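You operate a simulated robot arm through the tools that you are given. There is no shell and no other tool.

The job below is to be done with a simulated two-armed robot. You get a single attempt, and the scene is never put back.

JOB
Unplug, fit the black ring under the teal pipe and plug in again.
Fine: plug in the white holder and pipe on the blue plate while you work; twist the pipe home; the switch stays off. Set down upright: short teal pipe.

Only the result counts: the job must be done as asked and must still hold three seconds after the hand-in. Knocking over, shifting, dropping, spilling or breaking anything else fails it.

ROBOT AND FRAMES
Two 7-joint arms with four-finger grippers on one trunk that stands fixed in place. Base frame: the origin is at the foot of the trunk, x ahead of it, y to its left, z up. Readings come in m, degrees, newtons and seconds.
The left shoulder is at [0.04, 0.181, 1.204], the right one opposite. With the tool pointing down near the work surface each hand reaches from about 0.32 to 0.84 m from the base axis, measured 20 degrees to its own side. Payload 3.67 kg a hand.
Tool frame (each hand has its own): the origin (TCP) lies between the finger pads and is the grasp point; the fingertips stand 0.028 m ahead of it; z points along the fingers, y is the line along which they close. Largest opening 0.112 m; the body of the gripper starts 0.073 m behind the TCP.
Orientation is told as [roll, pitch, yaw] about the base's x, y, z axes, in that order, counted from this pose: with the fingers straight down and closing along the base's y, the tool's x points along the base's -x, its y along +y and its z along -z.

CONTROLS
- The arms move only by the tool apply_moves. It takes "left_commands", "right_commands" or both (then of equal length, played together; a hand with none holds still); each is text: rows parted by semicolons, each of 7 numbers parted by spaces: the shift along the tool's x, y, z in units of 40 mm (1.0 is 40 mm), then the turn, a rotation vector about the tool's x, y, z in units of 5 degrees (1.0 is 5 degrees), then the opening in per cent of the stroke, from 0 (shut) to 100 (fully open). In form: dx dy dz rx ry rz grip; .... A call has 1 to 20 rows; each row shifts and turns the commanded pose from where the row before left it, along the tool's axes as they then stand. A call with a number of a shift or a turn outside -1 to 1 is refused whole. Each row takes 0.2 s and may step no farther than 0.05 m and 8.6 degrees from the row before; otherwise, or with a gripper value out of range, the whole call is refused. A pose out of reach is approached as far as the arm can. The call stops where the force on the tool passes 40 N (or 10 N more than at its start, if that is more) or the arm is blocked; 0.2 s more then pass. The fingers move at their own pace and stop on an object; they squeeze with about 25 N. The grip force told is the motor's: it shows also when the fingers shut on nothing. Time passes only in rows, and 0.2 s behind the last, so rows that do not move let the fingers close. It gives the time, the measured TCP pose, the force on the tool (base axes), the opening and the grip force at its end, in the units of the frame above (readings bear some noise), with the torque about the TCP (base axes, N m) and any sound that the robot's microphone picked up.
- Cameras (640 x 400 px; columns grow to the right, rows downward): "scene" is now at [0.0874, 0.0596, 1.4395]; the picture's right is [0.66, -0.75, -0.00], its down [-0.38, -0.34, -0.86] and it looks along [0.64, 0.57, -0.51] (base axes); focal length 249 px, centre (320, 200). "left" rides on the left gripper at [0.06, 0.018, -0.104] in its tool frame; the picture's right is [-0.29, 0.96, 0.00], its down [-0.80, -0.24, -0.55] and it looks along [-0.53, -0.16, 0.83] (tool axes); focal length 234 px, centre (320, 200). "right" rides on the right gripper at [0.06, -0.018, -0.104] in its tool frame; the picture's right is [0.29, 0.96, 0.00], its down [-0.80, 0.24, -0.55] and it looks along [-0.53, 0.16, 0.83] (tool axes); focal length 234 px, centre (320, 200). There is no depth. A picture from a camera that has moved, and an enlarged one, comes with that camera's place and axes in the base frame and with its lens.
- get_image(camera): a new picture of that camera. It takes no simulated time.
- move_column(by): slides the trunk up (or, below 0, down) by that many m; the arms and the scene camera ride with it, the base frame stays. It gives what a move gives, with no picture.
- head_to(pan, tilt): turns the head with the scene camera to pan (to the left, within 86 degrees either way) and tilt (down, from -29 to 69), counted from straight ahead of the robot. It gives what a move gives.
- zoom(camera, box): a new picture of the part [left, top, right, bottom] of that camera's present view, enlarged. It takes no simulated time.
- job_done(): hands the job in; it is judged then, once.

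Nothing tells you positions but the pictures and the camera data. Unless the task says otherwise, let go and move clear before handing in.

The tools are called after "Request:" by a JSON object that holds its "fn" and its "kwargs". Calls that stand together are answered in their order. apply_moves: Moves the arms, as the interface text tells. Its arguments: {"type":"object","properties":{"left_commands":{"type":"string"},"right_commands":{"type":"string"}},"required":[]} The other tools are called the same way: move_column (by) slides the trunk up or down; head_to (pan, tilt) turns the head that bears the scene camera; get_image (camera) takes a picture; zoom (camera, box) takes an enlarged picture of a part of a camera's view; job_done () hands the job in.

At the start:

```text
time_s: 0.0
left_position: [0.3915, 0.477, 1.1749]
left_tool_rot: [-0.1, 0.0, 0.0]
left_ft_force: [0.4, -0.8, 0.2]
left_wrist_torque: [0.01, 0.03, -0.01]
left_width: 0.1121
left_grasp_force: 0.0
right_position: [0.5064, 0.0152, 1.2034]
right_tool_rot: [0.1, 0.0, 0.0]
right_ft_force: [-0.5, 0.2, -0.2]
right_wrist_torque: [-0.03, 0.0, 0.0]
right_width: 0.112
right_grasp_force: 0.1
trunk travel left (down, up): [-0.325, 0.189]
head pan, tilt: [41.6, 30.9]
```

scene: 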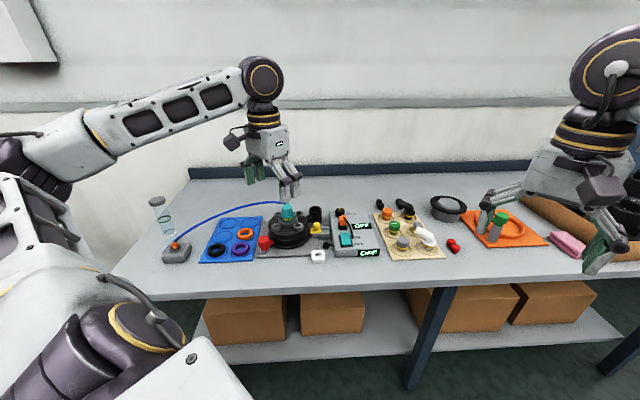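
right: 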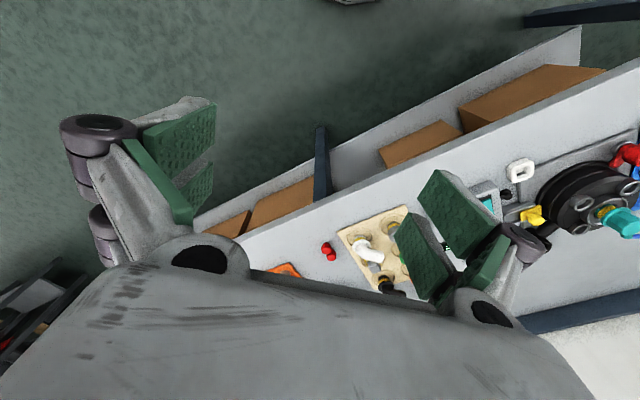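
left: 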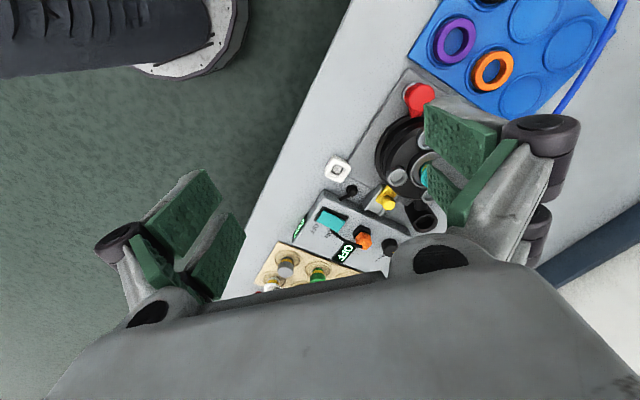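

I see a bench with a black round device with a teal pipe, a blue plate with rings, a control box with switches, and other fittings. I'll zoom in for detail before moving anything.

Request:
{"fn": "zoom", "kwargs": {"camera": "scene", "box": [140, 180, 300, 280]}}

Request:
{"fn": "zoom", "kwargs": {"camera": "scene", "box": [250, 180, 410, 280]}}

Request:
{"fn": "zoom", "kwargs": {"camera": "scene", "box": [360, 180, 600, 280]}}

Request:
{"fn": "zoom", "kwargs": {"camera": "left", "box": [240, 50, 520, 300]}}

```text
4.00 times, centred on (220, 230) of scene
camera zoom: at [0.0874, 0.0596, 1.4395], right [0.66, -0.75, 0.0], down [-0.38, -0.34, -0.86], along [0.64, 0.57, -0.51], focal length 997 px, centre (720, 80)
```

zoom: 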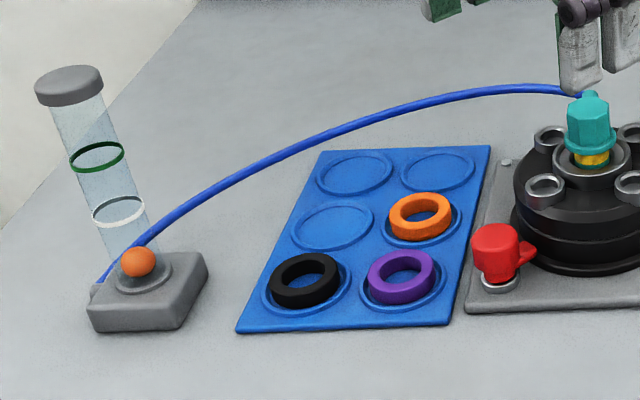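

```text
4.00 times, centred on (330, 230) of scene
camera zoom: at [0.0874, 0.0596, 1.4395], right [0.66, -0.75, 0.0], down [-0.38, -0.34, -0.86], along [0.64, 0.57, -0.51], focal length 997 px, centre (280, 80)
```

zoom: 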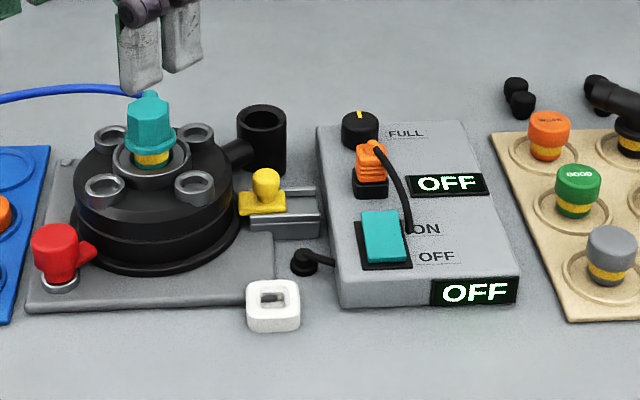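

```text
2.67 times, centred on (480, 230) of scene
camera zoom: at [0.0874, 0.0596, 1.4395], right [0.66, -0.75, 0.0], down [-0.38, -0.34, -0.86], along [0.64, 0.57, -0.51], focal length 665 px, centre (-107, 120)
```

zoom: 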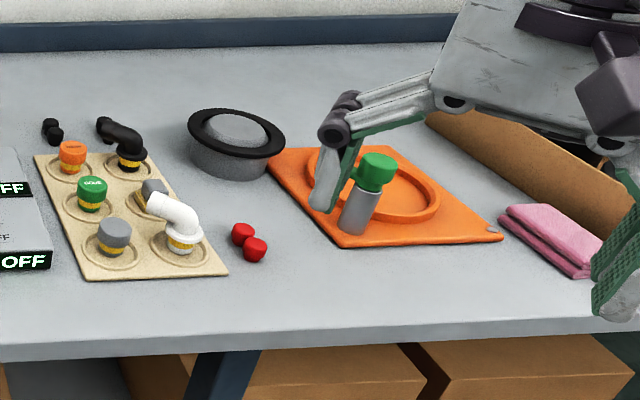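

```text
1.60 times, centred on (380, 175) of left
camera zoom: at [0.331, 0.4974, 1.2784], right [0.29, 0.96, 0.0], down [0.8, -0.24, 0.55], along [0.53, -0.16, -0.83], focal length 375 px, centre (224, 240)
```

zoom: 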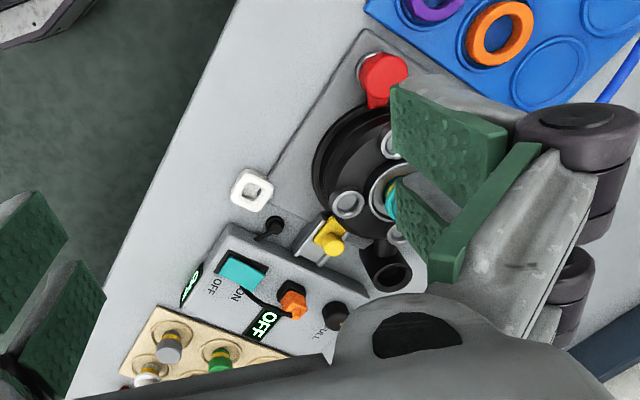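

I see the left gripper blocking part of the teal pipe. I'll take the left hand back and to the left to clear the view, then look with both cameras.

Request:
{"fn": "apply_moves", "kwargs": {"left_commands": "0.5 1 -0.5 0 0 0 100; 0.5 1 -0.5 0 0 0 100; 0.5 1 0 0 0 0 100; 0.5 1 0 0 0 0 100; 0 1 0 0 0 0 100; 0 1 0 0 0 0 100"}}

Request:
{"fn": "get_image", "kwargs": {"camera": "scene"}}

Request:
{"fn": "get_image", "kwargs": {"camera": "left"}}

Request:
{"fn": "zoom", "kwargs": {"camera": "scene", "box": [240, 180, 400, 280]}}

```text
time_s: 1.4
left_position: [0.312, 0.7193, 1.2143]
left_tool_rot: [0.0, 0.0, -0.1]
left_ft_force: [0.0, 0.8, -0.3]
left_wrist_torque: [-0.01, 0.01, 0.0]
left_width: 0.1121
left_grasp_force: 0.1
right_position: [0.5065, 0.0166, 1.2027]
right_tool_rot: [-0.1, -0.1, -0.1]
right_ft_force: [0.2, -0.2, -0.2]
right_wrist_torque: [-0.02, 0.05, -0.02]
right_width: 0.112
right_grasp_force: 0.2
trunk travel left (down, up): [-0.325, 0.189]
head pan, tilt: [41.6, 30.9]
```

```text
taken
camera scene: at [0.0877, 0.0612, 1.4394], right [0.66, -0.75, 0.0], down [-0.38, -0.34, -0.86], along [0.64, 0.57, -0.51], focal length 249 px, centre (320, 200)
```

scene: 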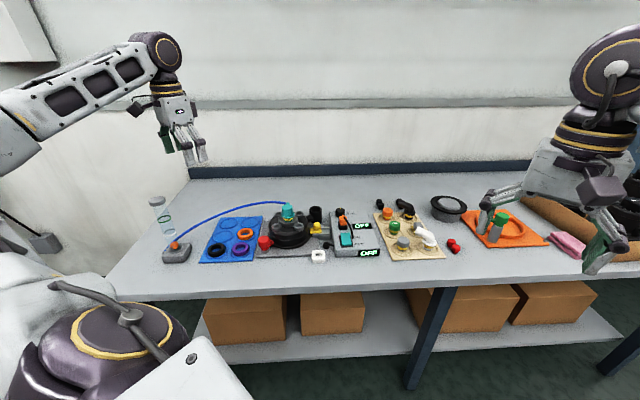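

```text
taken
camera left: at [0.2518, 0.7391, 1.3183], right [0.29, 0.96, 0.0], down [0.8, -0.24, 0.55], along [0.53, -0.16, -0.83], focal length 234 px, centre (320, 200)
```

left: 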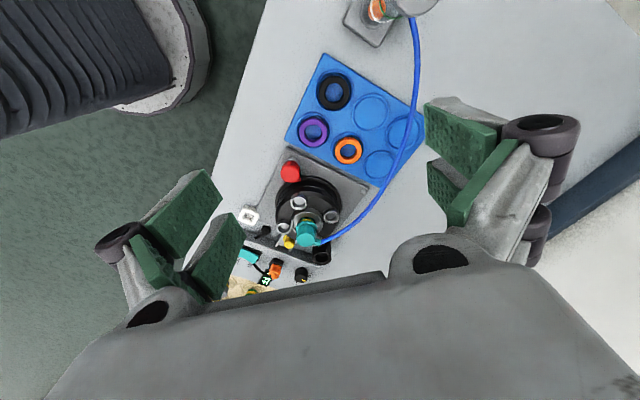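

```text
4.00 times, centred on (320, 230) of scene
camera zoom: at [0.0877, 0.0612, 1.4394], right [0.66, -0.75, 0.0], down [-0.38, -0.34, -0.86], along [0.64, 0.57, -0.51], focal length 997 px, centre (320, 80)
```

zoom: 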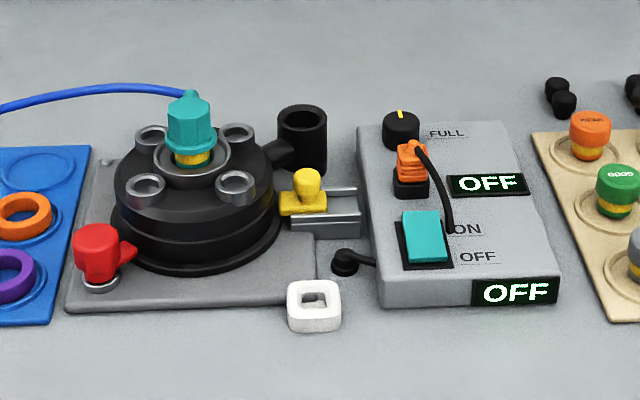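

Request:
{"fn": "zoom", "kwargs": {"camera": "left", "box": [220, 130, 380, 290]}}

Request:
{"fn": "zoom", "kwargs": {"camera": "left", "box": [280, 0, 440, 160]}}

Request:
{"fn": "zoom", "kwargs": {"camera": "scene", "box": [265, 190, 325, 230]}}

Request:
{"fn": "zoom", "kwargs": {"camera": "scene", "box": [320, 195, 400, 265]}}

```text
2.50 times, centred on (300, 210) of left
camera zoom: at [0.2518, 0.7391, 1.3183], right [0.29, 0.96, 0.0], down [0.8, -0.24, 0.55], along [0.53, -0.16, -0.83], focal length 585 px, centre (370, 175)
```

zoom: 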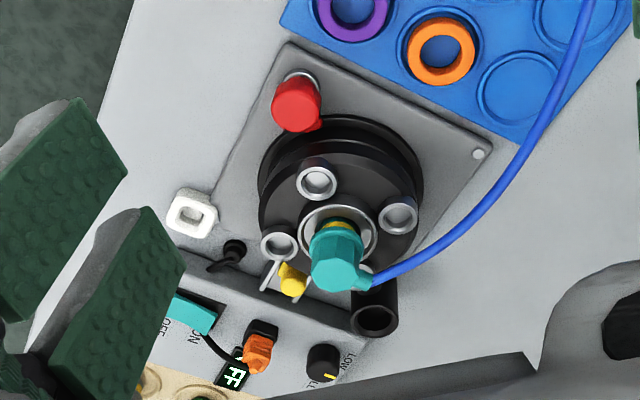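

```text
2.50 times, centred on (360, 80) of left
camera zoom: at [0.2518, 0.7391, 1.3183], right [0.29, 0.96, 0.0], down [0.8, -0.24, 0.55], along [0.53, -0.16, -0.83], focal length 585 px, centre (220, 500)
```

zoom: 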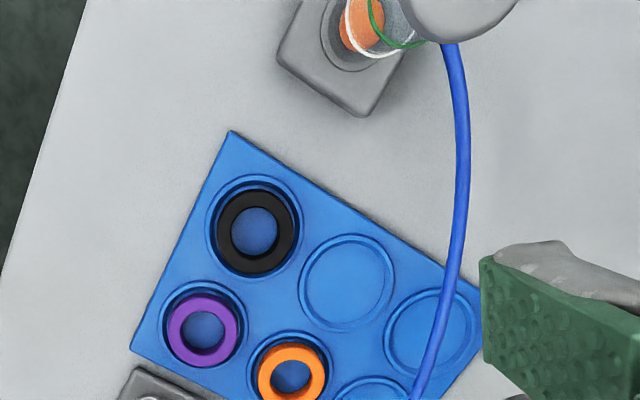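

```text
10.00 times, centred on (295, 210) of scene
camera zoom: at [0.0877, 0.0612, 1.4394], right [0.66, -0.75, 0.0], down [-0.38, -0.34, -0.86], along [0.64, 0.57, -0.51], focal length 2493 px, centre (570, 100)
```

zoom: 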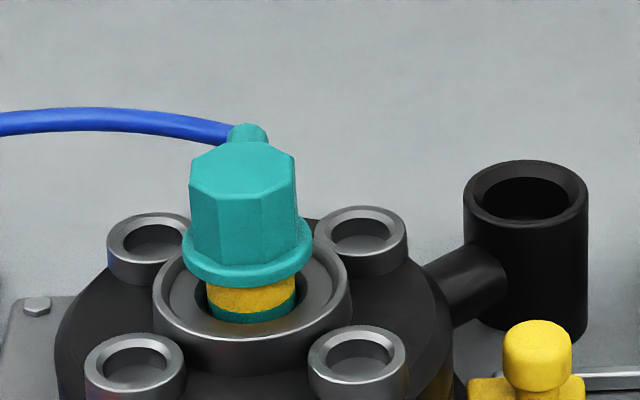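

```text
5.71 times, centred on (360, 230) of scene
camera zoom: at [0.0877, 0.0612, 1.4394], right [0.66, -0.75, 0.0], down [-0.38, -0.34, -0.86], along [0.64, 0.57, -0.51], focal length 1424 px, centre (91, 29)
```

zoom: 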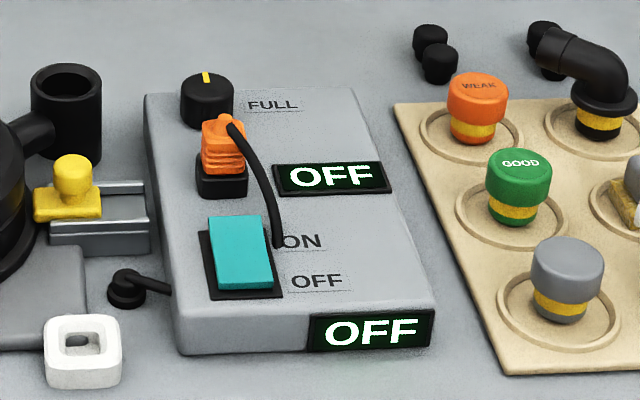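

I see the teal hex pipe with the blue hose, its collar with four bosses around it, and the orange plug on the box. I'll bring the left wrist camera closer to the pipe to measure it.

Request:
{"fn": "apply_moves", "kwargs": {"left_commands": "-0.6 -0.55 0.47 0 0 0 100; -0.6 -0.55 0.47 0 0 0 100; -0.6 -0.55 0.47 0 0 0 100; -0.6 -0.55 0.47 0 0 0 100; -0.6 -0.55 0.47 0 0 0 100"}}

Request:
{"fn": "get_image", "kwargs": {"camera": "left"}}

Request:
{"fn": "get_image", "kwargs": {"camera": "scene"}}

```text
time_s: 2.6
left_position: [0.4328, 0.6078, 1.1193]
left_tool_rot: [0.0, 0.1, 0.1]
left_ft_force: [0.3, -0.1, 0.0]
left_wrist_torque: [0.0, 0.02, 0.01]
left_width: 0.1119
left_grasp_force: 0.1
right_position: [0.508, 0.0161, 1.2018]
right_tool_rot: [0.0, 0.0, -0.1]
right_ft_force: [0.3, -0.9, -0.8]
right_wrist_torque: [-0.01, 0.0, 0.04]
right_width: 0.112
right_grasp_force: 0.1
trunk travel left (down, up): [-0.325, 0.189]
head pan, tilt: [41.6, 30.9]
```

```text
taken
camera left: at [0.3729, 0.6283, 1.2249], right [0.29, 0.96, 0.0], down [0.8, -0.24, 0.55], along [0.53, -0.16, -0.83], focal length 234 px, centre (320, 200)
```

left: 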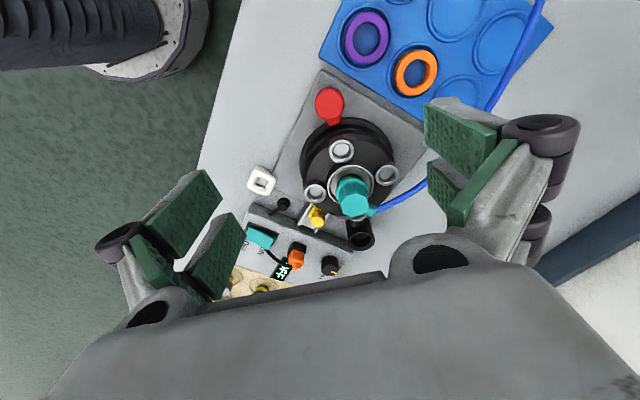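

```text
taken
camera scene: at [0.0888, 0.0599, 1.4394], right [0.66, -0.75, 0.0], down [-0.39, -0.34, -0.86], along [0.64, 0.57, -0.51], focal length 249 px, centre (320, 200)
```

scene: 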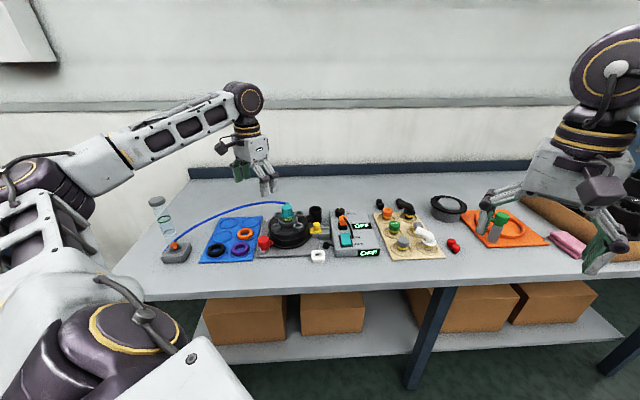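

I take the pipe top to be near (0.55, 0.62, 0.99), the plug near (0.69, 0.49, 0.91) and the white holder near (0.54, 0.47, 0.86). Next I move the left camera over the control box for a closer look at the plug and the holder.

Request:
{"fn": "apply_moves", "kwargs": {"left_commands": "-0.6 -0.9 0 0 0 0 100; -0.8 -0.9 0.2 0 0 0 100; -0.9 -0.5 0.3 0 0 0 100; -0.9 -0.2 0.3 0 0 0 100; -0.9 -0.2 0.5 0 0 0 100"}}

Request:
{"fn": "get_image", "kwargs": {"camera": "left"}}

Request:
{"fn": "zoom", "kwargs": {"camera": "left", "box": [220, 100, 420, 260]}}

```text
time_s: 3.8
left_position: [0.5984, 0.4984, 1.0687]
left_tool_rot: [0.0, 0.1, 0.0]
left_ft_force: [1.0, -0.5, -0.5]
left_wrist_torque: [0.0, -0.02, -0.02]
left_width: 0.112
left_grasp_force: 0.0
right_position: [0.5084, 0.0154, 1.2019]
right_tool_rot: [0.0, 0.0, 0.0]
right_ft_force: [0.1, 0.0, -0.9]
right_wrist_torque: [-0.02, 0.02, 0.04]
right_width: 0.1121
right_grasp_force: 0.1
trunk travel left (down, up): [-0.325, 0.189]
head pan, tilt: [41.6, 30.9]
```

```text
taken
camera left: at [0.5376, 0.5184, 1.1723], right [0.29, 0.96, 0.0], down [0.8, -0.24, 0.55], along [0.53, -0.16, -0.83], focal length 234 px, centre (320, 200)
```

left: 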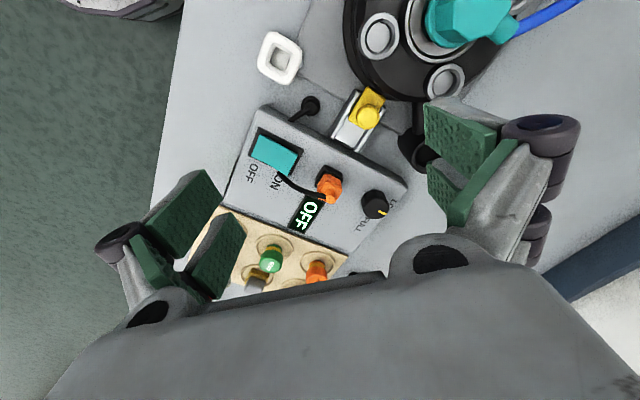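

```text
2.50 times, centred on (320, 180) of left
camera zoom: at [0.5376, 0.5184, 1.1723], right [0.29, 0.96, 0.0], down [0.8, -0.24, 0.55], along [0.53, -0.16, -0.83], focal length 585 px, centre (320, 250)
```

zoom: 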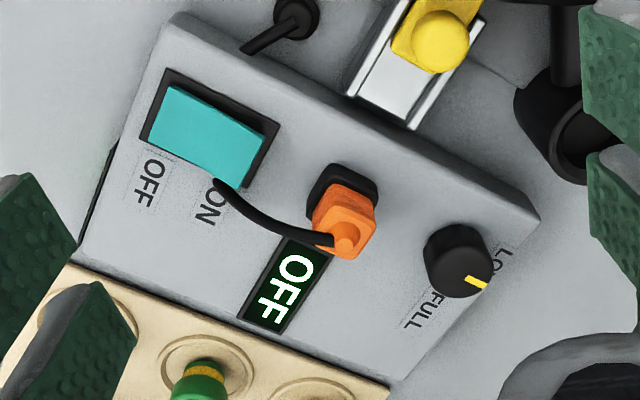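

The box and plug are turned about 45–50° to the base frame, with the cord leaving the plug toward the front. I'll turn the left hand to that yaw and look again.

Request:
{"fn": "apply_moves", "kwargs": {"left_commands": "0 0 0 0 0 -1 100; 0 0 0 0 0 -1 100; 0 0 0 0 0 -1 100; 0 0 0 0 0 -1 100; 0 0 0 0 0 -1 100; 0 0 0 0 0 -1 100; 0 0 0 0 0 -1 100; 0 0 0 0 0 -1 100; 0 0 0 0 0 -1 100"}}

Request:
{"fn": "get_image", "kwargs": {"camera": "left"}}

```text
time_s: 5.8
left_position: [0.5969, 0.5, 1.0687]
left_tool_rot: [0.0, 0.0, 45.0]
left_ft_force: [0.1, 1.1, 0.1]
left_wrist_torque: [-0.03, -0.02, -0.01]
left_width: 0.1121
left_grasp_force: 0.0
right_position: [0.5071, 0.0146, 1.2029]
right_tool_rot: [0.0, 0.1, 0.0]
right_ft_force: [-0.9, 0.1, 0.5]
right_wrist_torque: [0.02, -0.05, 0.0]
right_width: 0.112
right_grasp_force: 0.1
trunk travel left (down, up): [-0.325, 0.189]
head pan, tilt: [41.6, 30.9]
```

```text
taken
camera left: at [0.5396, 0.4718, 1.1721], right [-0.47, 0.88, 0.0], down [0.73, 0.39, 0.55], along [0.49, 0.26, -0.83], focal length 234 px, centre (320, 200)
```

left: 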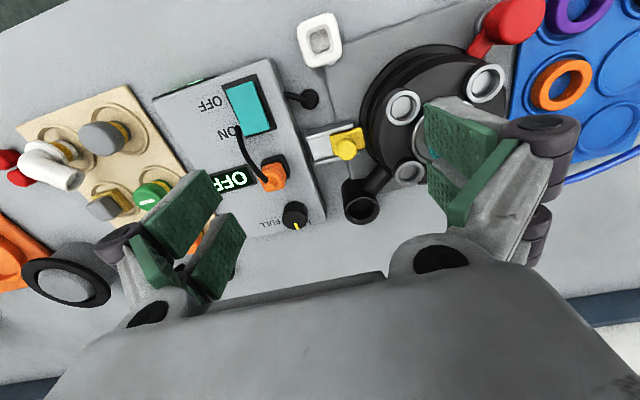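

Request:
{"fn": "zoom", "kwargs": {"camera": "left", "box": [140, 0, 380, 240]}}

Request:
{"fn": "zoom", "kwargs": {"camera": "left", "box": [240, 0, 360, 120]}}

Request:
{"fn": "zoom", "kwargs": {"camera": "left", "box": [220, 120, 340, 240]}}

```text
1.67 times, centred on (260, 120) of left
camera zoom: at [0.5396, 0.4718, 1.1721], right [-0.47, 0.88, 0.0], down [0.73, 0.39, 0.55], along [0.49, 0.26, -0.83], focal length 390 px, centre (420, 333)
```

zoom: 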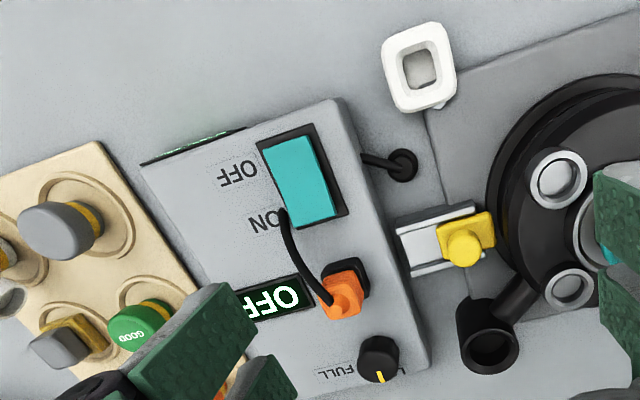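

```text
3.33 times, centred on (300, 60) of left
camera zoom: at [0.5396, 0.4718, 1.1721], right [-0.47, 0.88, 0.0], down [0.73, 0.39, 0.55], along [0.49, 0.26, -0.83], focal length 781 px, centre (387, 667)
```

zoom: 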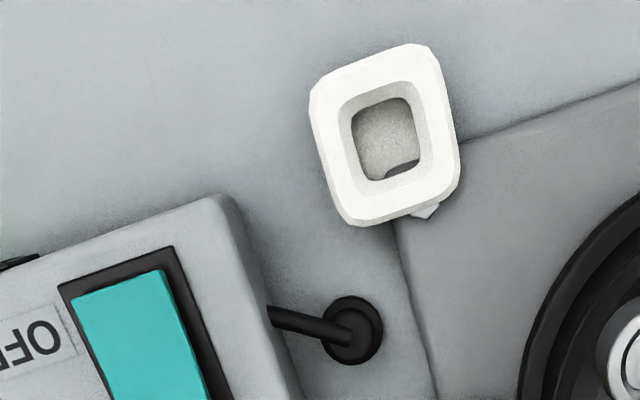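

```text
3.33 times, centred on (280, 180) of left
camera zoom: at [0.5396, 0.4718, 1.1721], right [-0.47, 0.88, 0.0], down [0.73, 0.39, 0.55], along [0.49, 0.26, -0.83], focal length 781 px, centre (453, 267)
```

zoom: 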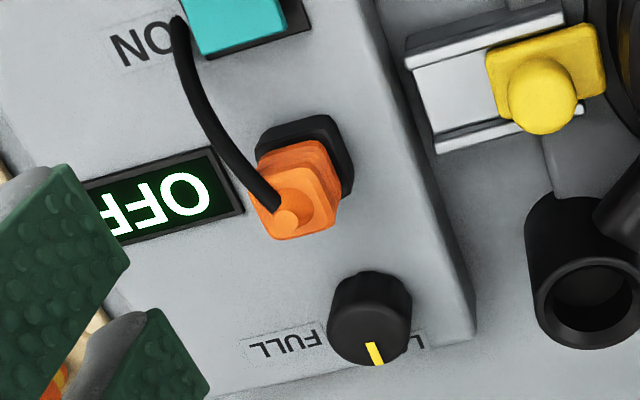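

The plug top is at about (0.689, 0.487, 0.921), standing upright in the black socket, aligned with the box at about 45°. I'll bring the left hand over it with a narrower opening and check.

Request:
{"fn": "apply_moves", "kwargs": {"left_commands": "-0.4 -0.464 0.4 0 0 0 55; -0.4 -0.464 0.4 0 0 0 55; -0.3 -0.464 0.4 0 0 0 55; -0.3 -0.464 0.3 0 0 0 55; 0 0 0.2 0 0 0 55"}}

Request:
{"fn": "get_image", "kwargs": {"camera": "left"}}

Request:
{"fn": "zoom", "kwargs": {"camera": "scene", "box": [300, 180, 400, 260]}}

```text
time_s: 7.0
left_position: [0.6892, 0.4859, 0.9986]
left_tool_rot: [0.0, 0.0, 45.0]
left_ft_force: [0.9, 0.9, 0.7]
left_wrist_torque: [-0.01, 0.01, 0.0]
left_width: 0.0619
left_grasp_force: 0.0
right_position: [0.5058, 0.0155, 1.2028]
right_tool_rot: [0.0, 0.0, 0.0]
right_ft_force: [0.5, -0.8, 0.1]
right_wrist_torque: [-0.02, -0.02, -0.02]
right_width: 0.1119
right_grasp_force: 0.0
trunk travel left (down, up): [-0.325, 0.189]
head pan, tilt: [41.6, 30.9]
```

```text
taken
camera left: at [0.6331, 0.4586, 1.1031], right [-0.47, 0.88, 0.0], down [0.73, 0.39, 0.55], along [0.49, 0.26, -0.83], focal length 234 px, centre (320, 200)
```

left: 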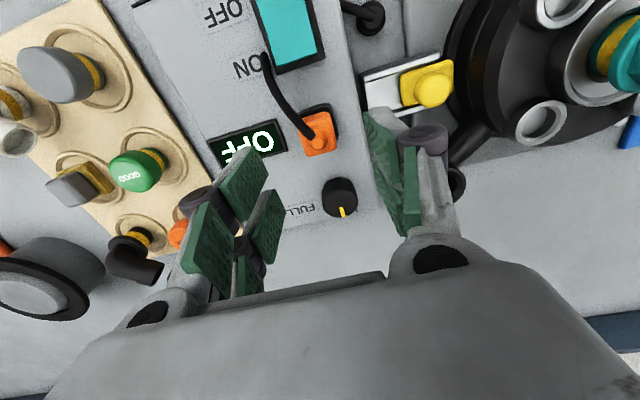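

```text
5.00 times, centred on (350, 220) of scene
camera zoom: at [0.0868, 0.0603, 1.4396], right [0.66, -0.75, 0.0], down [-0.38, -0.34, -0.86], along [0.64, 0.57, -0.51], focal length 1246 px, centre (170, 100)
```

zoom: 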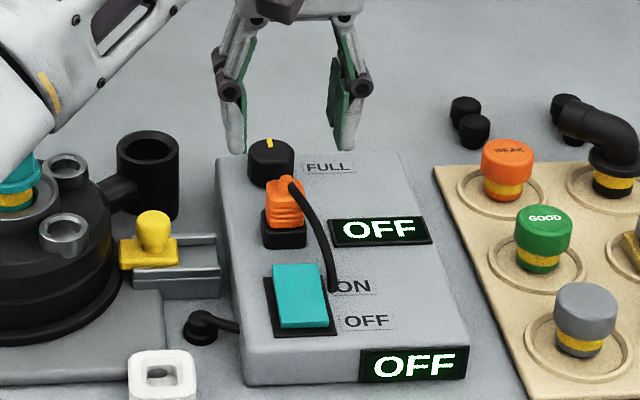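

Request:
{"fn": "zoom", "kwargs": {"camera": "left", "box": [240, 70, 400, 190]}}

```text
3.33 times, centred on (320, 130) of left
camera zoom: at [0.6331, 0.4586, 1.1031], right [-0.47, 0.88, 0.0], down [0.73, 0.39, 0.55], along [0.49, 0.26, -0.83], focal length 781 px, centre (320, 433)
```

zoom: 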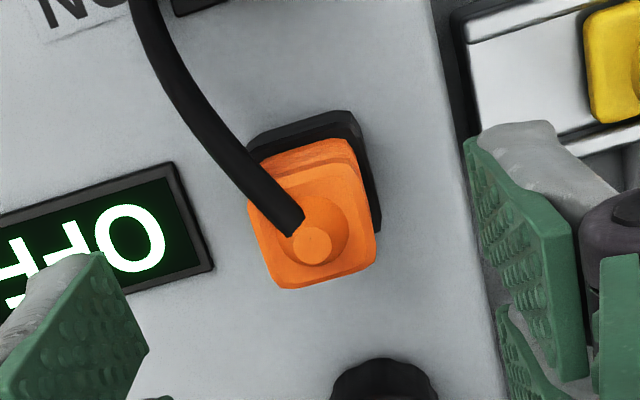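

The plug sits centred under the hand. I'll descend beside it and close the fingers on the orange body above the socket.

Request:
{"fn": "apply_moves", "kwargs": {"left_commands": "0 0 0.6 0 0 0 55; 0 0 0.6 0 0 0 55; 0 0 0.4 0 0 0 55; 0 0 0.15 0 0 0 55; 0 0 0 0 0 0 55"}}

Request:
{"fn": "get_image", "kwargs": {"camera": "left"}}

Request:
{"fn": "zoom", "kwargs": {"camera": "scene", "box": [300, 190, 380, 250]}}

```text
time_s: 8.2
left_position: [0.6864, 0.4857, 0.9297]
left_tool_rot: [0.0, 0.0, 44.9]
left_ft_force: [0.4, 0.3, -0.3]
left_wrist_torque: [0.01, 0.03, 0.02]
left_width: 0.0618
left_grasp_force: 0.1
right_position: [0.5063, 0.0156, 1.2036]
right_tool_rot: [0.0, 0.0, 0.0]
right_ft_force: [0.4, 1.3, -0.2]
right_wrist_torque: [0.0, -0.01, -0.02]
right_width: 0.1118
right_grasp_force: 0.0
trunk travel left (down, up): [-0.325, 0.189]
head pan, tilt: [41.6, 30.9]
```

```text
taken
camera left: at [0.631, 0.4582, 1.0343], right [-0.47, 0.88, 0.0], down [0.73, 0.39, 0.55], along [0.49, 0.26, -0.83], focal length 234 px, centre (320, 200)
```

left: 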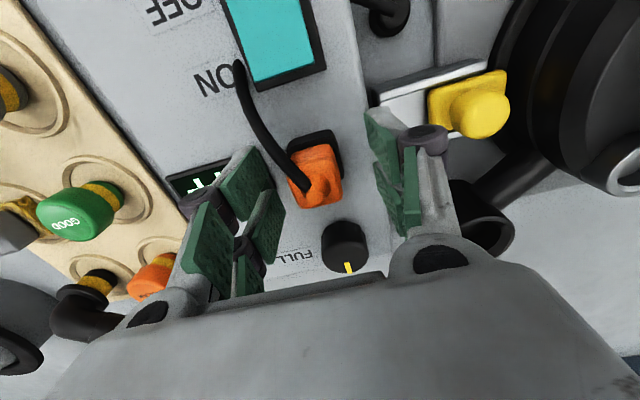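

```text
6.67 times, centred on (340, 220) of scene
camera zoom: at [0.0874, 0.0595, 1.4396], right [0.66, -0.75, 0.0], down [-0.38, -0.34, -0.86], along [0.64, 0.57, -0.51], focal length 1662 px, centre (187, 67)
```

zoom: 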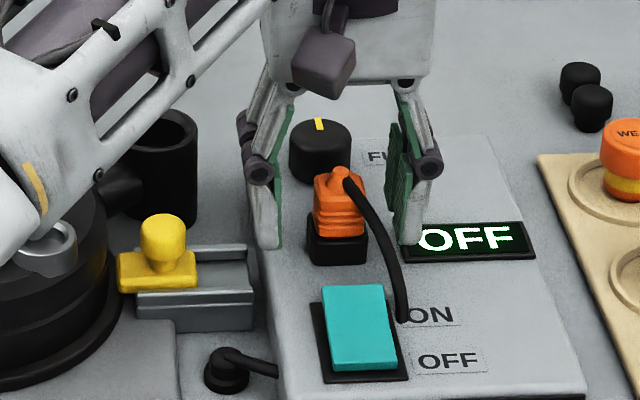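

Request:
{"fn": "get_image", "kwargs": {"camera": "scene"}}

```text
taken
camera scene: at [0.0874, 0.0595, 1.4396], right [0.66, -0.75, 0.0], down [-0.38, -0.34, -0.86], along [0.64, 0.57, -0.51], focal length 249 px, centre (320, 200)
```

scene: 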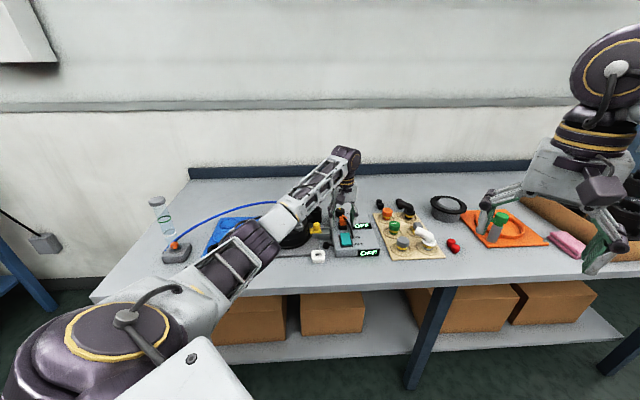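

Request:
{"fn": "zoom", "kwargs": {"camera": "left", "box": [240, 110, 400, 230]}}

Request:
{"fn": "zoom", "kwargs": {"camera": "scene", "box": [325, 205, 365, 235]}}

```text
3.33 times, centred on (320, 170) of left
camera zoom: at [0.631, 0.4582, 1.0343], right [-0.47, 0.88, 0.0], down [0.73, 0.39, 0.55], along [0.49, 0.26, -0.83], focal length 781 px, centre (320, 300)
```

zoom: 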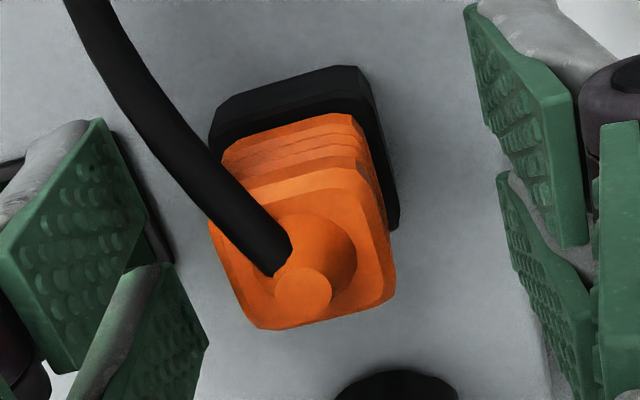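

```text
13.33 times, centred on (345, 220) of scene
camera zoom: at [0.0874, 0.0595, 1.4396], right [0.66, -0.75, 0.0], down [-0.38, -0.34, -0.86], along [0.64, 0.57, -0.51], focal length 3323 px, centre (-13, -67)
```

zoom: 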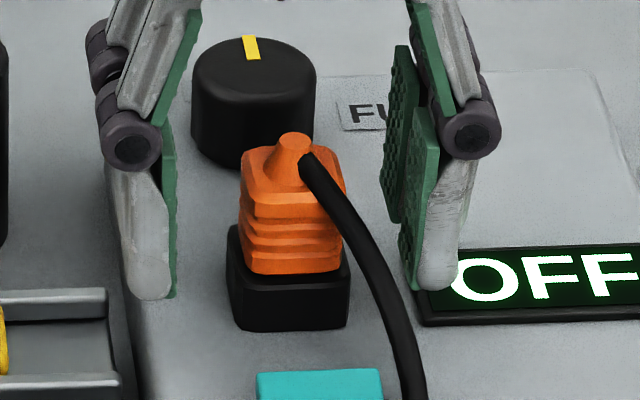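

The fingers turn out to be forked, and the cord leaves over the plug's front-right corner. I'll shift slightly back and up so the pads clear the cord and socket, then close gently and look.

Request:
{"fn": "apply_moves", "kwargs": {"left_commands": "-0.225 -0.02 -0.08 0 0 0 55; 0 0 0 0 0 0 40; 0 0 0 0 0 0 32"}}

Request:
{"fn": "zoom", "kwargs": {"camera": "left", "box": [220, 90, 420, 240]}}

Request:
{"fn": "zoom", "kwargs": {"camera": "scene", "box": [325, 205, 365, 235]}}

```text
time_s: 9.0
left_position: [0.6941, 0.4919, 0.9336]
left_tool_rot: [0.1, 0.0, 44.9]
left_ft_force: [-0.1, -0.3, 0.2]
left_wrist_torque: [0.0, 0.0, 0.04]
left_width: 0.0357
left_grasp_force: 0.1
right_position: [0.5065, 0.0156, 1.2042]
right_tool_rot: [0.0, 0.0, -0.1]
right_ft_force: [-0.6, -0.4, -0.9]
right_wrist_torque: [0.0, -0.02, -0.03]
right_width: 0.1118
right_grasp_force: 0.0
trunk travel left (down, up): [-0.325, 0.189]
head pan, tilt: [41.6, 30.9]
```

```text
2.67 times, centred on (320, 165) of left
camera zoom: at [0.6388, 0.4641, 1.0374], right [-0.47, 0.88, 0.0], down [0.73, 0.39, 0.55], along [0.49, 0.26, -0.83], focal length 624 px, centre (320, 293)
```

zoom: 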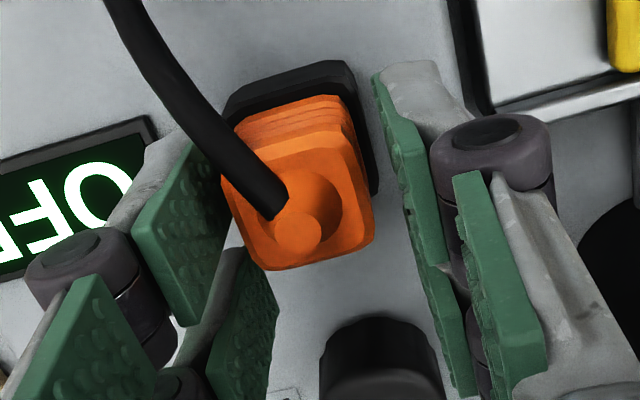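

```text
13.33 times, centred on (345, 220) of scene
camera zoom: at [0.0876, 0.0596, 1.4395], right [0.66, -0.75, 0.0], down [-0.38, -0.34, -0.86], along [0.64, 0.57, -0.51], focal length 3323 px, centre (-13, -67)
```

zoom: 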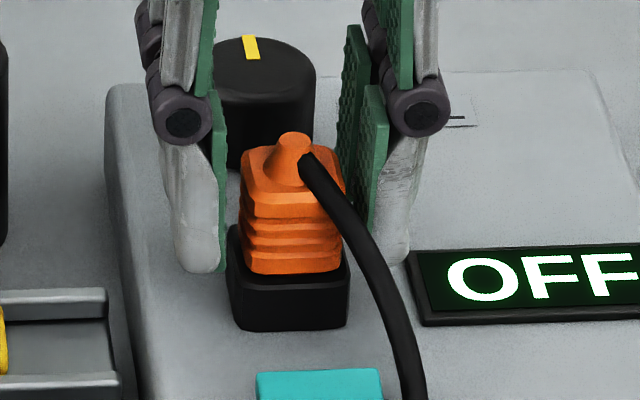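

The front prongs now flank the plug clear of the cord. I'll close on the plug and then pull straight up in small steps.

Request:
{"fn": "apply_moves", "kwargs": {"left_commands": "0 0 0 0 0 0 20; 0 0 0 0 0 0 10; 0 0 0 0 0 0 5"}}

Request:
{"fn": "zoom", "kwargs": {"camera": "left", "box": [220, 90, 420, 240]}}

```text
time_s: 9.8
left_position: [0.6937, 0.4908, 0.9331]
left_tool_rot: [0.0, 0.0, 44.9]
left_ft_force: [2.8, -0.8, 0.8]
left_wrist_torque: [-0.08, -0.11, 0.05]
left_width: 0.0241
left_grasp_force: 24.6
right_position: [0.5064, 0.0158, 1.2027]
right_tool_rot: [0.0, 0.0, 0.0]
right_ft_force: [0.2, 0.1, 0.0]
right_wrist_torque: [-0.01, 0.01, 0.0]
right_width: 0.1118
right_grasp_force: 0.1
trunk travel left (down, up): [-0.325, 0.189]
head pan, tilt: [41.6, 30.9]
```

```text
2.67 times, centred on (320, 165) of left
camera zoom: at [0.639, 0.4638, 1.0375], right [-0.47, 0.88, 0.0], down [0.73, 0.39, 0.55], along [0.49, 0.26, -0.83], focal length 624 px, centre (320, 293)
```

zoom: 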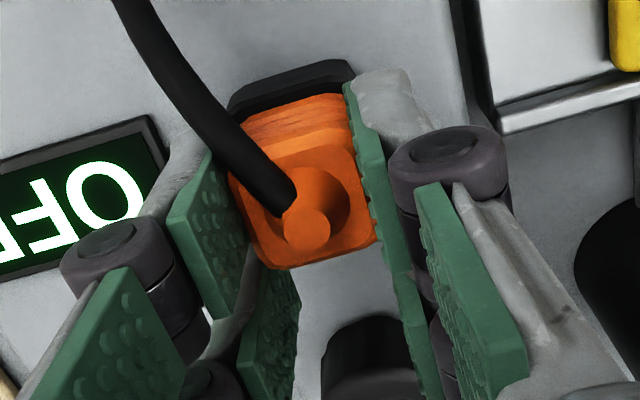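

The plug is gripped at 24 mm width with about 25 N. Now I pull it straight up.

Request:
{"fn": "apply_moves", "kwargs": {"left_commands": "0 0 -0.1 0 0 0 5; 0 0 -0.15 0 0 0 5; 0 0 -0.2 0 0 0 5; 0 0 -0.25 0 0 0 5"}}

Request:
{"fn": "zoom", "kwargs": {"camera": "left", "box": [220, 90, 420, 240]}}

Request:
{"fn": "zoom", "kwargs": {"camera": "scene", "box": [305, 190, 385, 260]}}

```text
time_s: 10.8
left_position: [0.6941, 0.4919, 0.9622]
left_tool_rot: [0.0, 0.1, 45.0]
left_ft_force: [-1.0, 0.2, -1.0]
left_wrist_torque: [0.03, 0.02, -0.03]
left_width: 0.024
left_grasp_force: 24.9
right_position: [0.506, 0.0147, 1.2021]
right_tool_rot: [0.0, -0.1, 0.0]
right_ft_force: [0.3, 0.4, -0.3]
right_wrist_torque: [-0.02, 0.01, -0.01]
right_width: 0.1122
right_grasp_force: 0.0
trunk travel left (down, up): [-0.325, 0.189]
head pan, tilt: [41.6, 30.9]
```

```text
2.67 times, centred on (320, 165) of left
camera zoom: at [0.638, 0.465, 1.0663], right [-0.47, 0.88, 0.0], down [0.73, 0.39, 0.55], along [0.49, 0.26, -0.83], focal length 624 px, centre (320, 293)
```

zoom: 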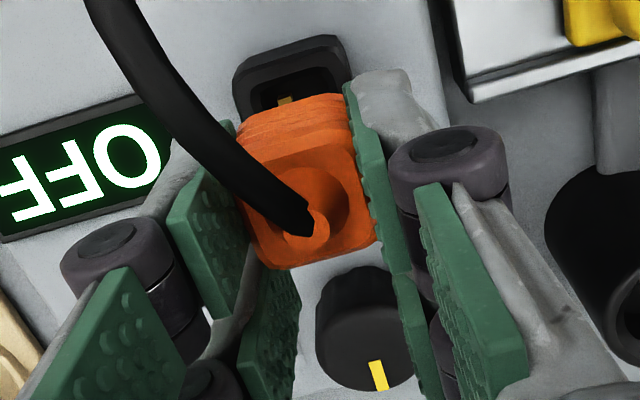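

```text
5.71 times, centred on (345, 225) of scene
camera zoom: at [0.0874, 0.0595, 1.4396], right [0.66, -0.75, 0.0], down [-0.38, -0.34, -0.86], along [0.64, 0.57, -0.51], focal length 1424 px, centre (177, 57)
```

zoom: 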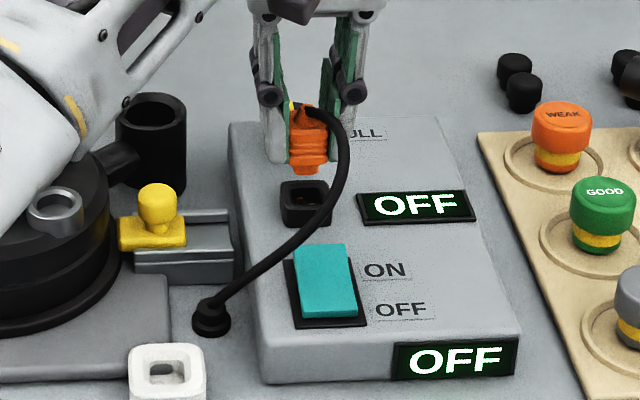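

The plug is out of the socket and its cord runs to a grommet on the bench. I'll lift it and carry it over the white holder.

Request:
{"fn": "apply_moves", "kwargs": {"left_commands": "0 0 -0.8 0 0 0 5; 0 0 -0.7 0 0 0 5; 0.74 0.6 0 0 0 0 5; 0.74 0.6 0 0 0 0 5; 0.74 0.6 0 0 0 0 5; 0.74 0.6 0 0 0 0 5; 0 0 0 0 0 0 5"}}

Request:
{"fn": "get_image", "kwargs": {"camera": "left"}}

Request:
{"fn": "get_image", "kwargs": {"camera": "scene"}}

Request:
{"fn": "zoom", "kwargs": {"camera": "scene", "box": [280, 190, 360, 270]}}

```text
time_s: 12.4
left_position: [0.5457, 0.4738, 1.0213]
left_tool_rot: [0.1, 0.0, 44.9]
left_ft_force: [-0.4, 1.2, -0.5]
left_wrist_torque: [0.05, 0.04, -0.02]
left_width: 0.0241
left_grasp_force: 24.8
right_position: [0.5068, 0.0142, 1.2021]
right_tool_rot: [0.0, 0.1, 0.0]
right_ft_force: [0.6, 0.1, -0.1]
right_wrist_torque: [0.03, -0.02, 0.0]
right_width: 0.1121
right_grasp_force: 0.1
trunk travel left (down, up): [-0.325, 0.189]
head pan, tilt: [41.6, 30.9]
```

```text
taken
camera left: at [0.4893, 0.4472, 1.1254], right [-0.47, 0.88, 0.0], down [0.73, 0.39, 0.55], along [0.49, 0.26, -0.83], focal length 234 px, centre (320, 200)
```

left: 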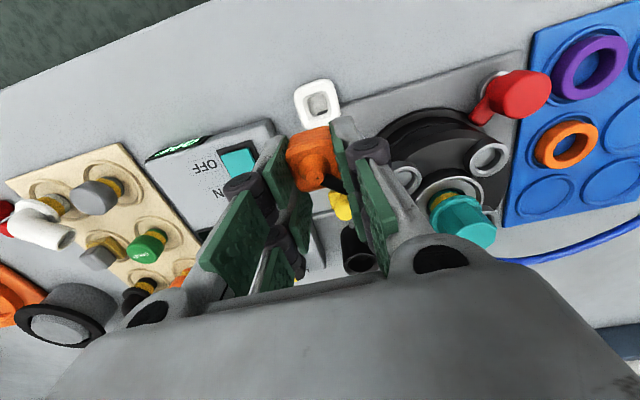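

```text
taken
camera scene: at [0.0887, 0.0591, 1.4395], right [0.66, -0.75, 0.0], down [-0.39, -0.34, -0.86], along [0.64, 0.57, -0.51], focal length 249 px, centre (320, 200)
```

scene: 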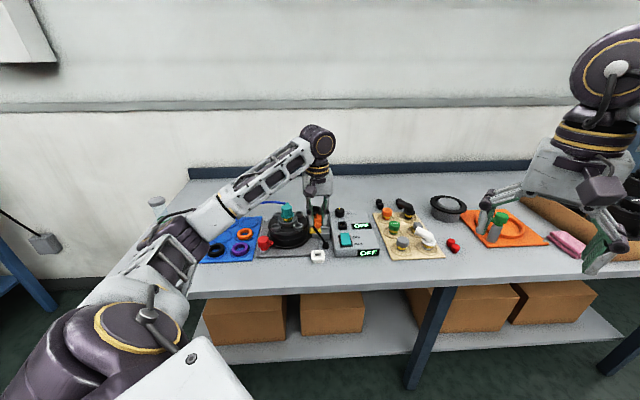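

```text
5.00 times, centred on (320, 230) of scene
camera zoom: at [0.0887, 0.0591, 1.4395], right [0.66, -0.75, 0.0], down [-0.39, -0.34, -0.86], along [0.64, 0.57, -0.51], focal length 1246 px, centre (320, 50)
```

zoom: 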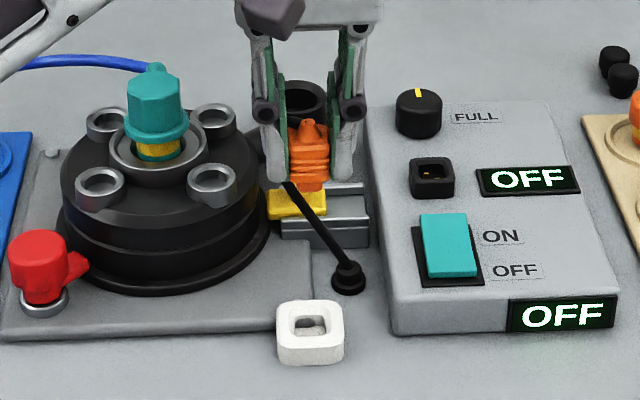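

Request:
{"fn": "zoom", "kwargs": {"camera": "left", "box": [240, 60, 400, 210]}}

Request:
{"fn": "zoom", "kwargs": {"camera": "scene", "box": [325, 205, 345, 250]}}

Request:
{"fn": "zoom", "kwargs": {"camera": "scene", "box": [320, 195, 360, 225]}}

```text
2.67 times, centred on (320, 135) of left
camera zoom: at [0.4893, 0.4472, 1.1254], right [-0.47, 0.88, 0.0], down [0.73, 0.39, 0.55], along [0.49, 0.26, -0.83], focal length 624 px, centre (320, 373)
```

zoom: 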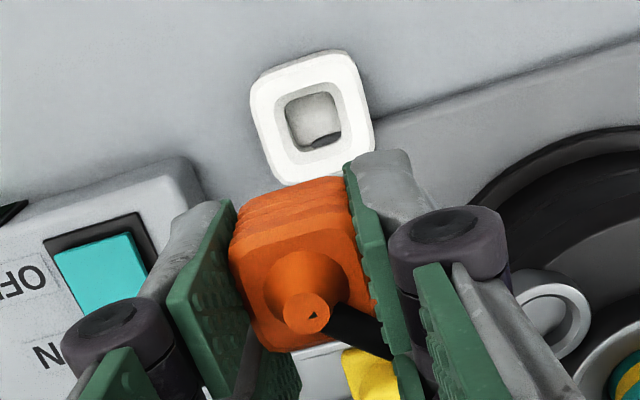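

```text
8.89 times, centred on (335, 228) of scene
camera zoom: at [0.0887, 0.0591, 1.4395], right [0.66, -0.75, 0.0], down [-0.39, -0.34, -0.86], along [0.64, 0.57, -0.51], focal length 2216 px, centre (187, -44)
```

zoom: 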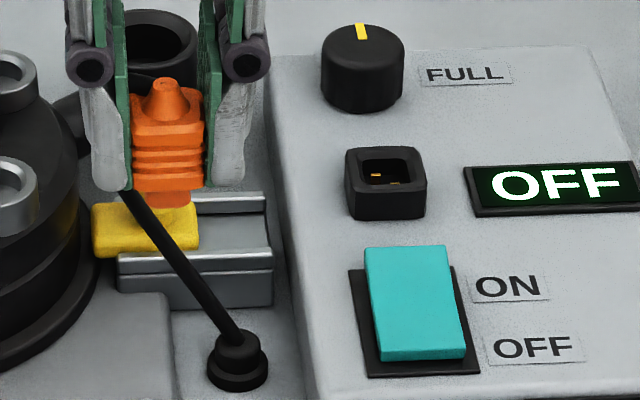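

```text
13.33 times, centred on (340, 210) of scene
camera zoom: at [0.0887, 0.0591, 1.4395], right [0.66, -0.75, 0.0], down [-0.39, -0.34, -0.86], along [0.64, 0.57, -0.51], focal length 3323 px, centre (53, 67)
```

zoom: 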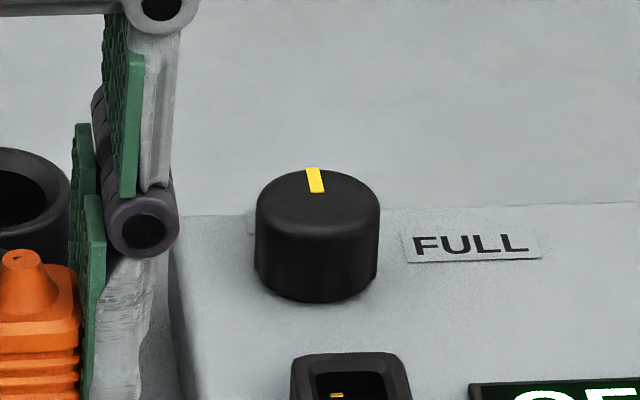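

The cord is drawn through the fingers, so it offers no resistance, and the plug looks aligned over the holder's square hole. I'll lower it partway and check the alignment again.

Request:
{"fn": "apply_moves", "kwargs": {"left_commands": "0 0 0.8 0 0 0 5; 0 0 0.8 0 0 0 5; 0 0 0.5 0 0 0 5; 0 0 0 0 0 0 5"}}

Request:
{"fn": "zoom", "kwargs": {"camera": "left", "box": [220, 60, 420, 210]}}

Request:
{"fn": "zoom", "kwargs": {"camera": "scene", "box": [290, 220, 350, 265]}}

```text
time_s: 13.4
left_position: [0.5441, 0.476, 0.9375]
left_tool_rot: [0.1, 0.0, 45.0]
left_ft_force: [0.7, 0.6, 0.4]
left_wrist_torque: [-0.02, -0.01, -0.01]
left_width: 0.0242
left_grasp_force: 25.1
right_position: [0.5073, 0.015, 1.203]
right_tool_rot: [0.0, 0.0, -0.1]
right_ft_force: [0.7, -0.3, -0.3]
right_wrist_torque: [0.03, 0.02, 0.01]
right_width: 0.112
right_grasp_force: 0.1
trunk travel left (down, up): [-0.325, 0.189]
head pan, tilt: [41.6, 30.9]
```

```text
2.67 times, centred on (320, 135) of left
camera zoom: at [0.4876, 0.4483, 1.0413], right [-0.47, 0.88, 0.0], down [0.73, 0.39, 0.55], along [0.49, 0.26, -0.83], focal length 624 px, centre (320, 373)
```

zoom: 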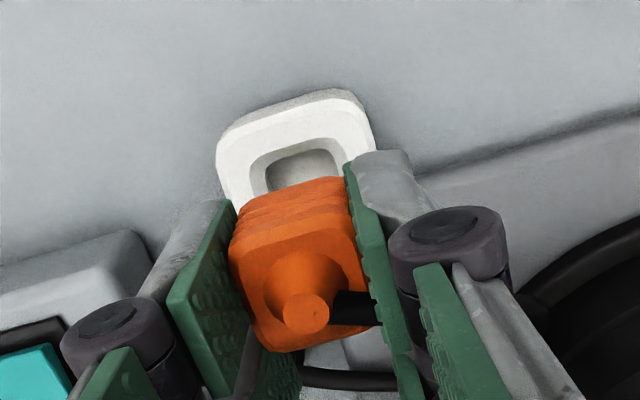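

```text
8.89 times, centred on (320, 242) of scene
camera zoom: at [0.0876, 0.0596, 1.4396], right [0.66, -0.75, 0.0], down [-0.38, -0.34, -0.86], along [0.64, 0.57, -0.51], focal length 2216 px, centre (320, -178)
```

zoom: 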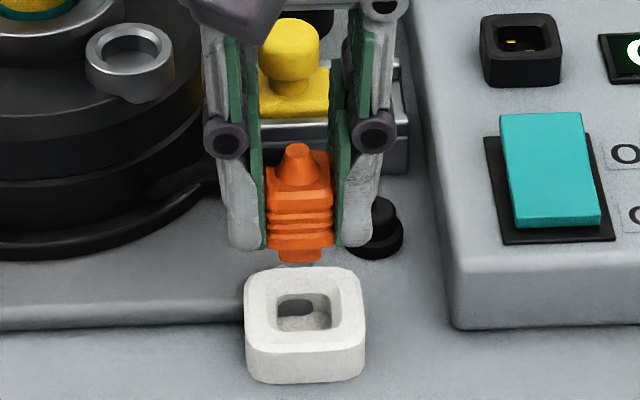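

Request:
{"fn": "zoom", "kwargs": {"camera": "left", "box": [265, 85, 355, 155]}}

Request:
{"fn": "zoom", "kwargs": {"camera": "scene", "box": [305, 232, 335, 257]}}

```text
5.71 times, centred on (310, 120) of left
camera zoom: at [0.4876, 0.4483, 1.0413], right [-0.47, 0.88, 0.0], down [0.73, 0.39, 0.55], along [0.49, 0.26, -0.83], focal length 1338 px, centre (377, 657)
```

zoom: 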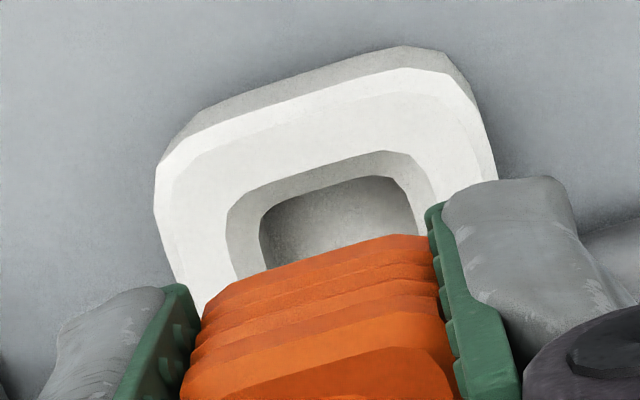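

```text
16.00 times, centred on (320, 244) of scene
camera zoom: at [0.0876, 0.0596, 1.4396], right [0.66, -0.75, 0.0], down [-0.38, -0.34, -0.86], along [0.64, 0.57, -0.51], focal length 3988 px, centre (320, -512)
```

zoom: 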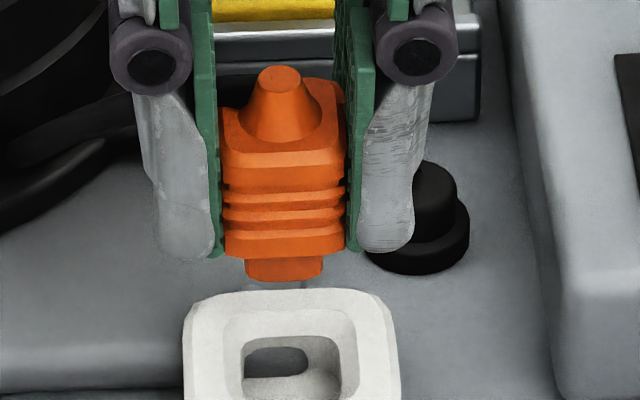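

The stub is about 16 mm wide against a 20 mm hole; I see it needs about 1 mm to the right. I'll correct and lower it slowly.

Request:
{"fn": "apply_moves", "kwargs": {"left_commands": "0 -0.033 0.3 0 0 0 5; 0 0 0.3 0 0 0 5; 0 0 0.15 0 0 0 5; 0 0 0.1 0 0 0 5"}}

Request:
{"fn": "zoom", "kwargs": {"camera": "left", "box": [265, 85, 355, 155]}}

Request:
{"fn": "zoom", "kwargs": {"camera": "scene", "box": [305, 235, 335, 260]}}

```text
time_s: 14.4
left_position: [0.5444, 0.4743, 0.903]
left_tool_rot: [0.1, 0.0, 45.2]
left_ft_force: [0.0, -0.2, -0.1]
left_wrist_torque: [0.01, -0.01, 0.0]
left_width: 0.024
left_grasp_force: 25.0
right_position: [0.5057, 0.0157, 1.2024]
right_tool_rot: [-0.1, 0.0, 0.0]
right_ft_force: [-0.3, 0.4, -0.4]
right_wrist_torque: [-0.03, 0.0, 0.01]
right_width: 0.1119
right_grasp_force: 0.0
trunk travel left (down, up): [-0.325, 0.189]
head pan, tilt: [41.6, 30.9]
```

```text
5.71 times, centred on (310, 120) of left
camera zoom: at [0.4876, 0.4475, 1.0078], right [-0.47, 0.88, 0.0], down [0.73, 0.39, 0.55], along [0.49, 0.26, -0.83], focal length 1338 px, centre (377, 657)
```

zoom: 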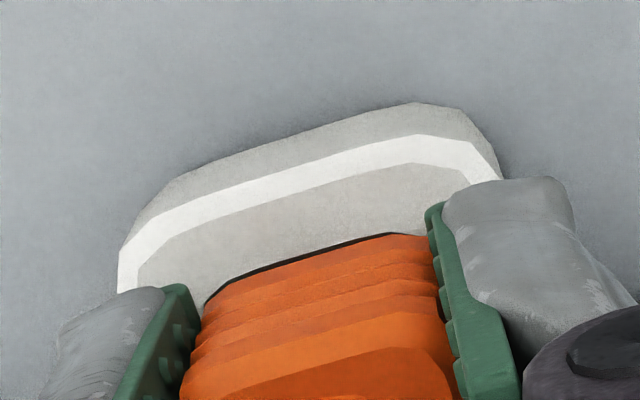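

```text
16.00 times, centred on (320, 248) of scene
camera zoom: at [0.0876, 0.0597, 1.4395], right [0.66, -0.75, 0.0], down [-0.38, -0.34, -0.86], along [0.64, 0.57, -0.51], focal length 3988 px, centre (320, -560)
```

zoom: 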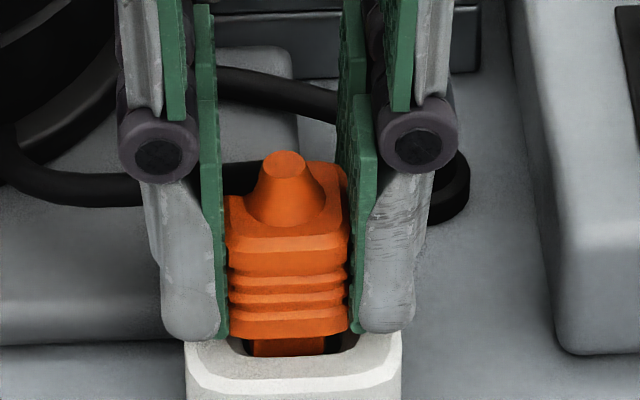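

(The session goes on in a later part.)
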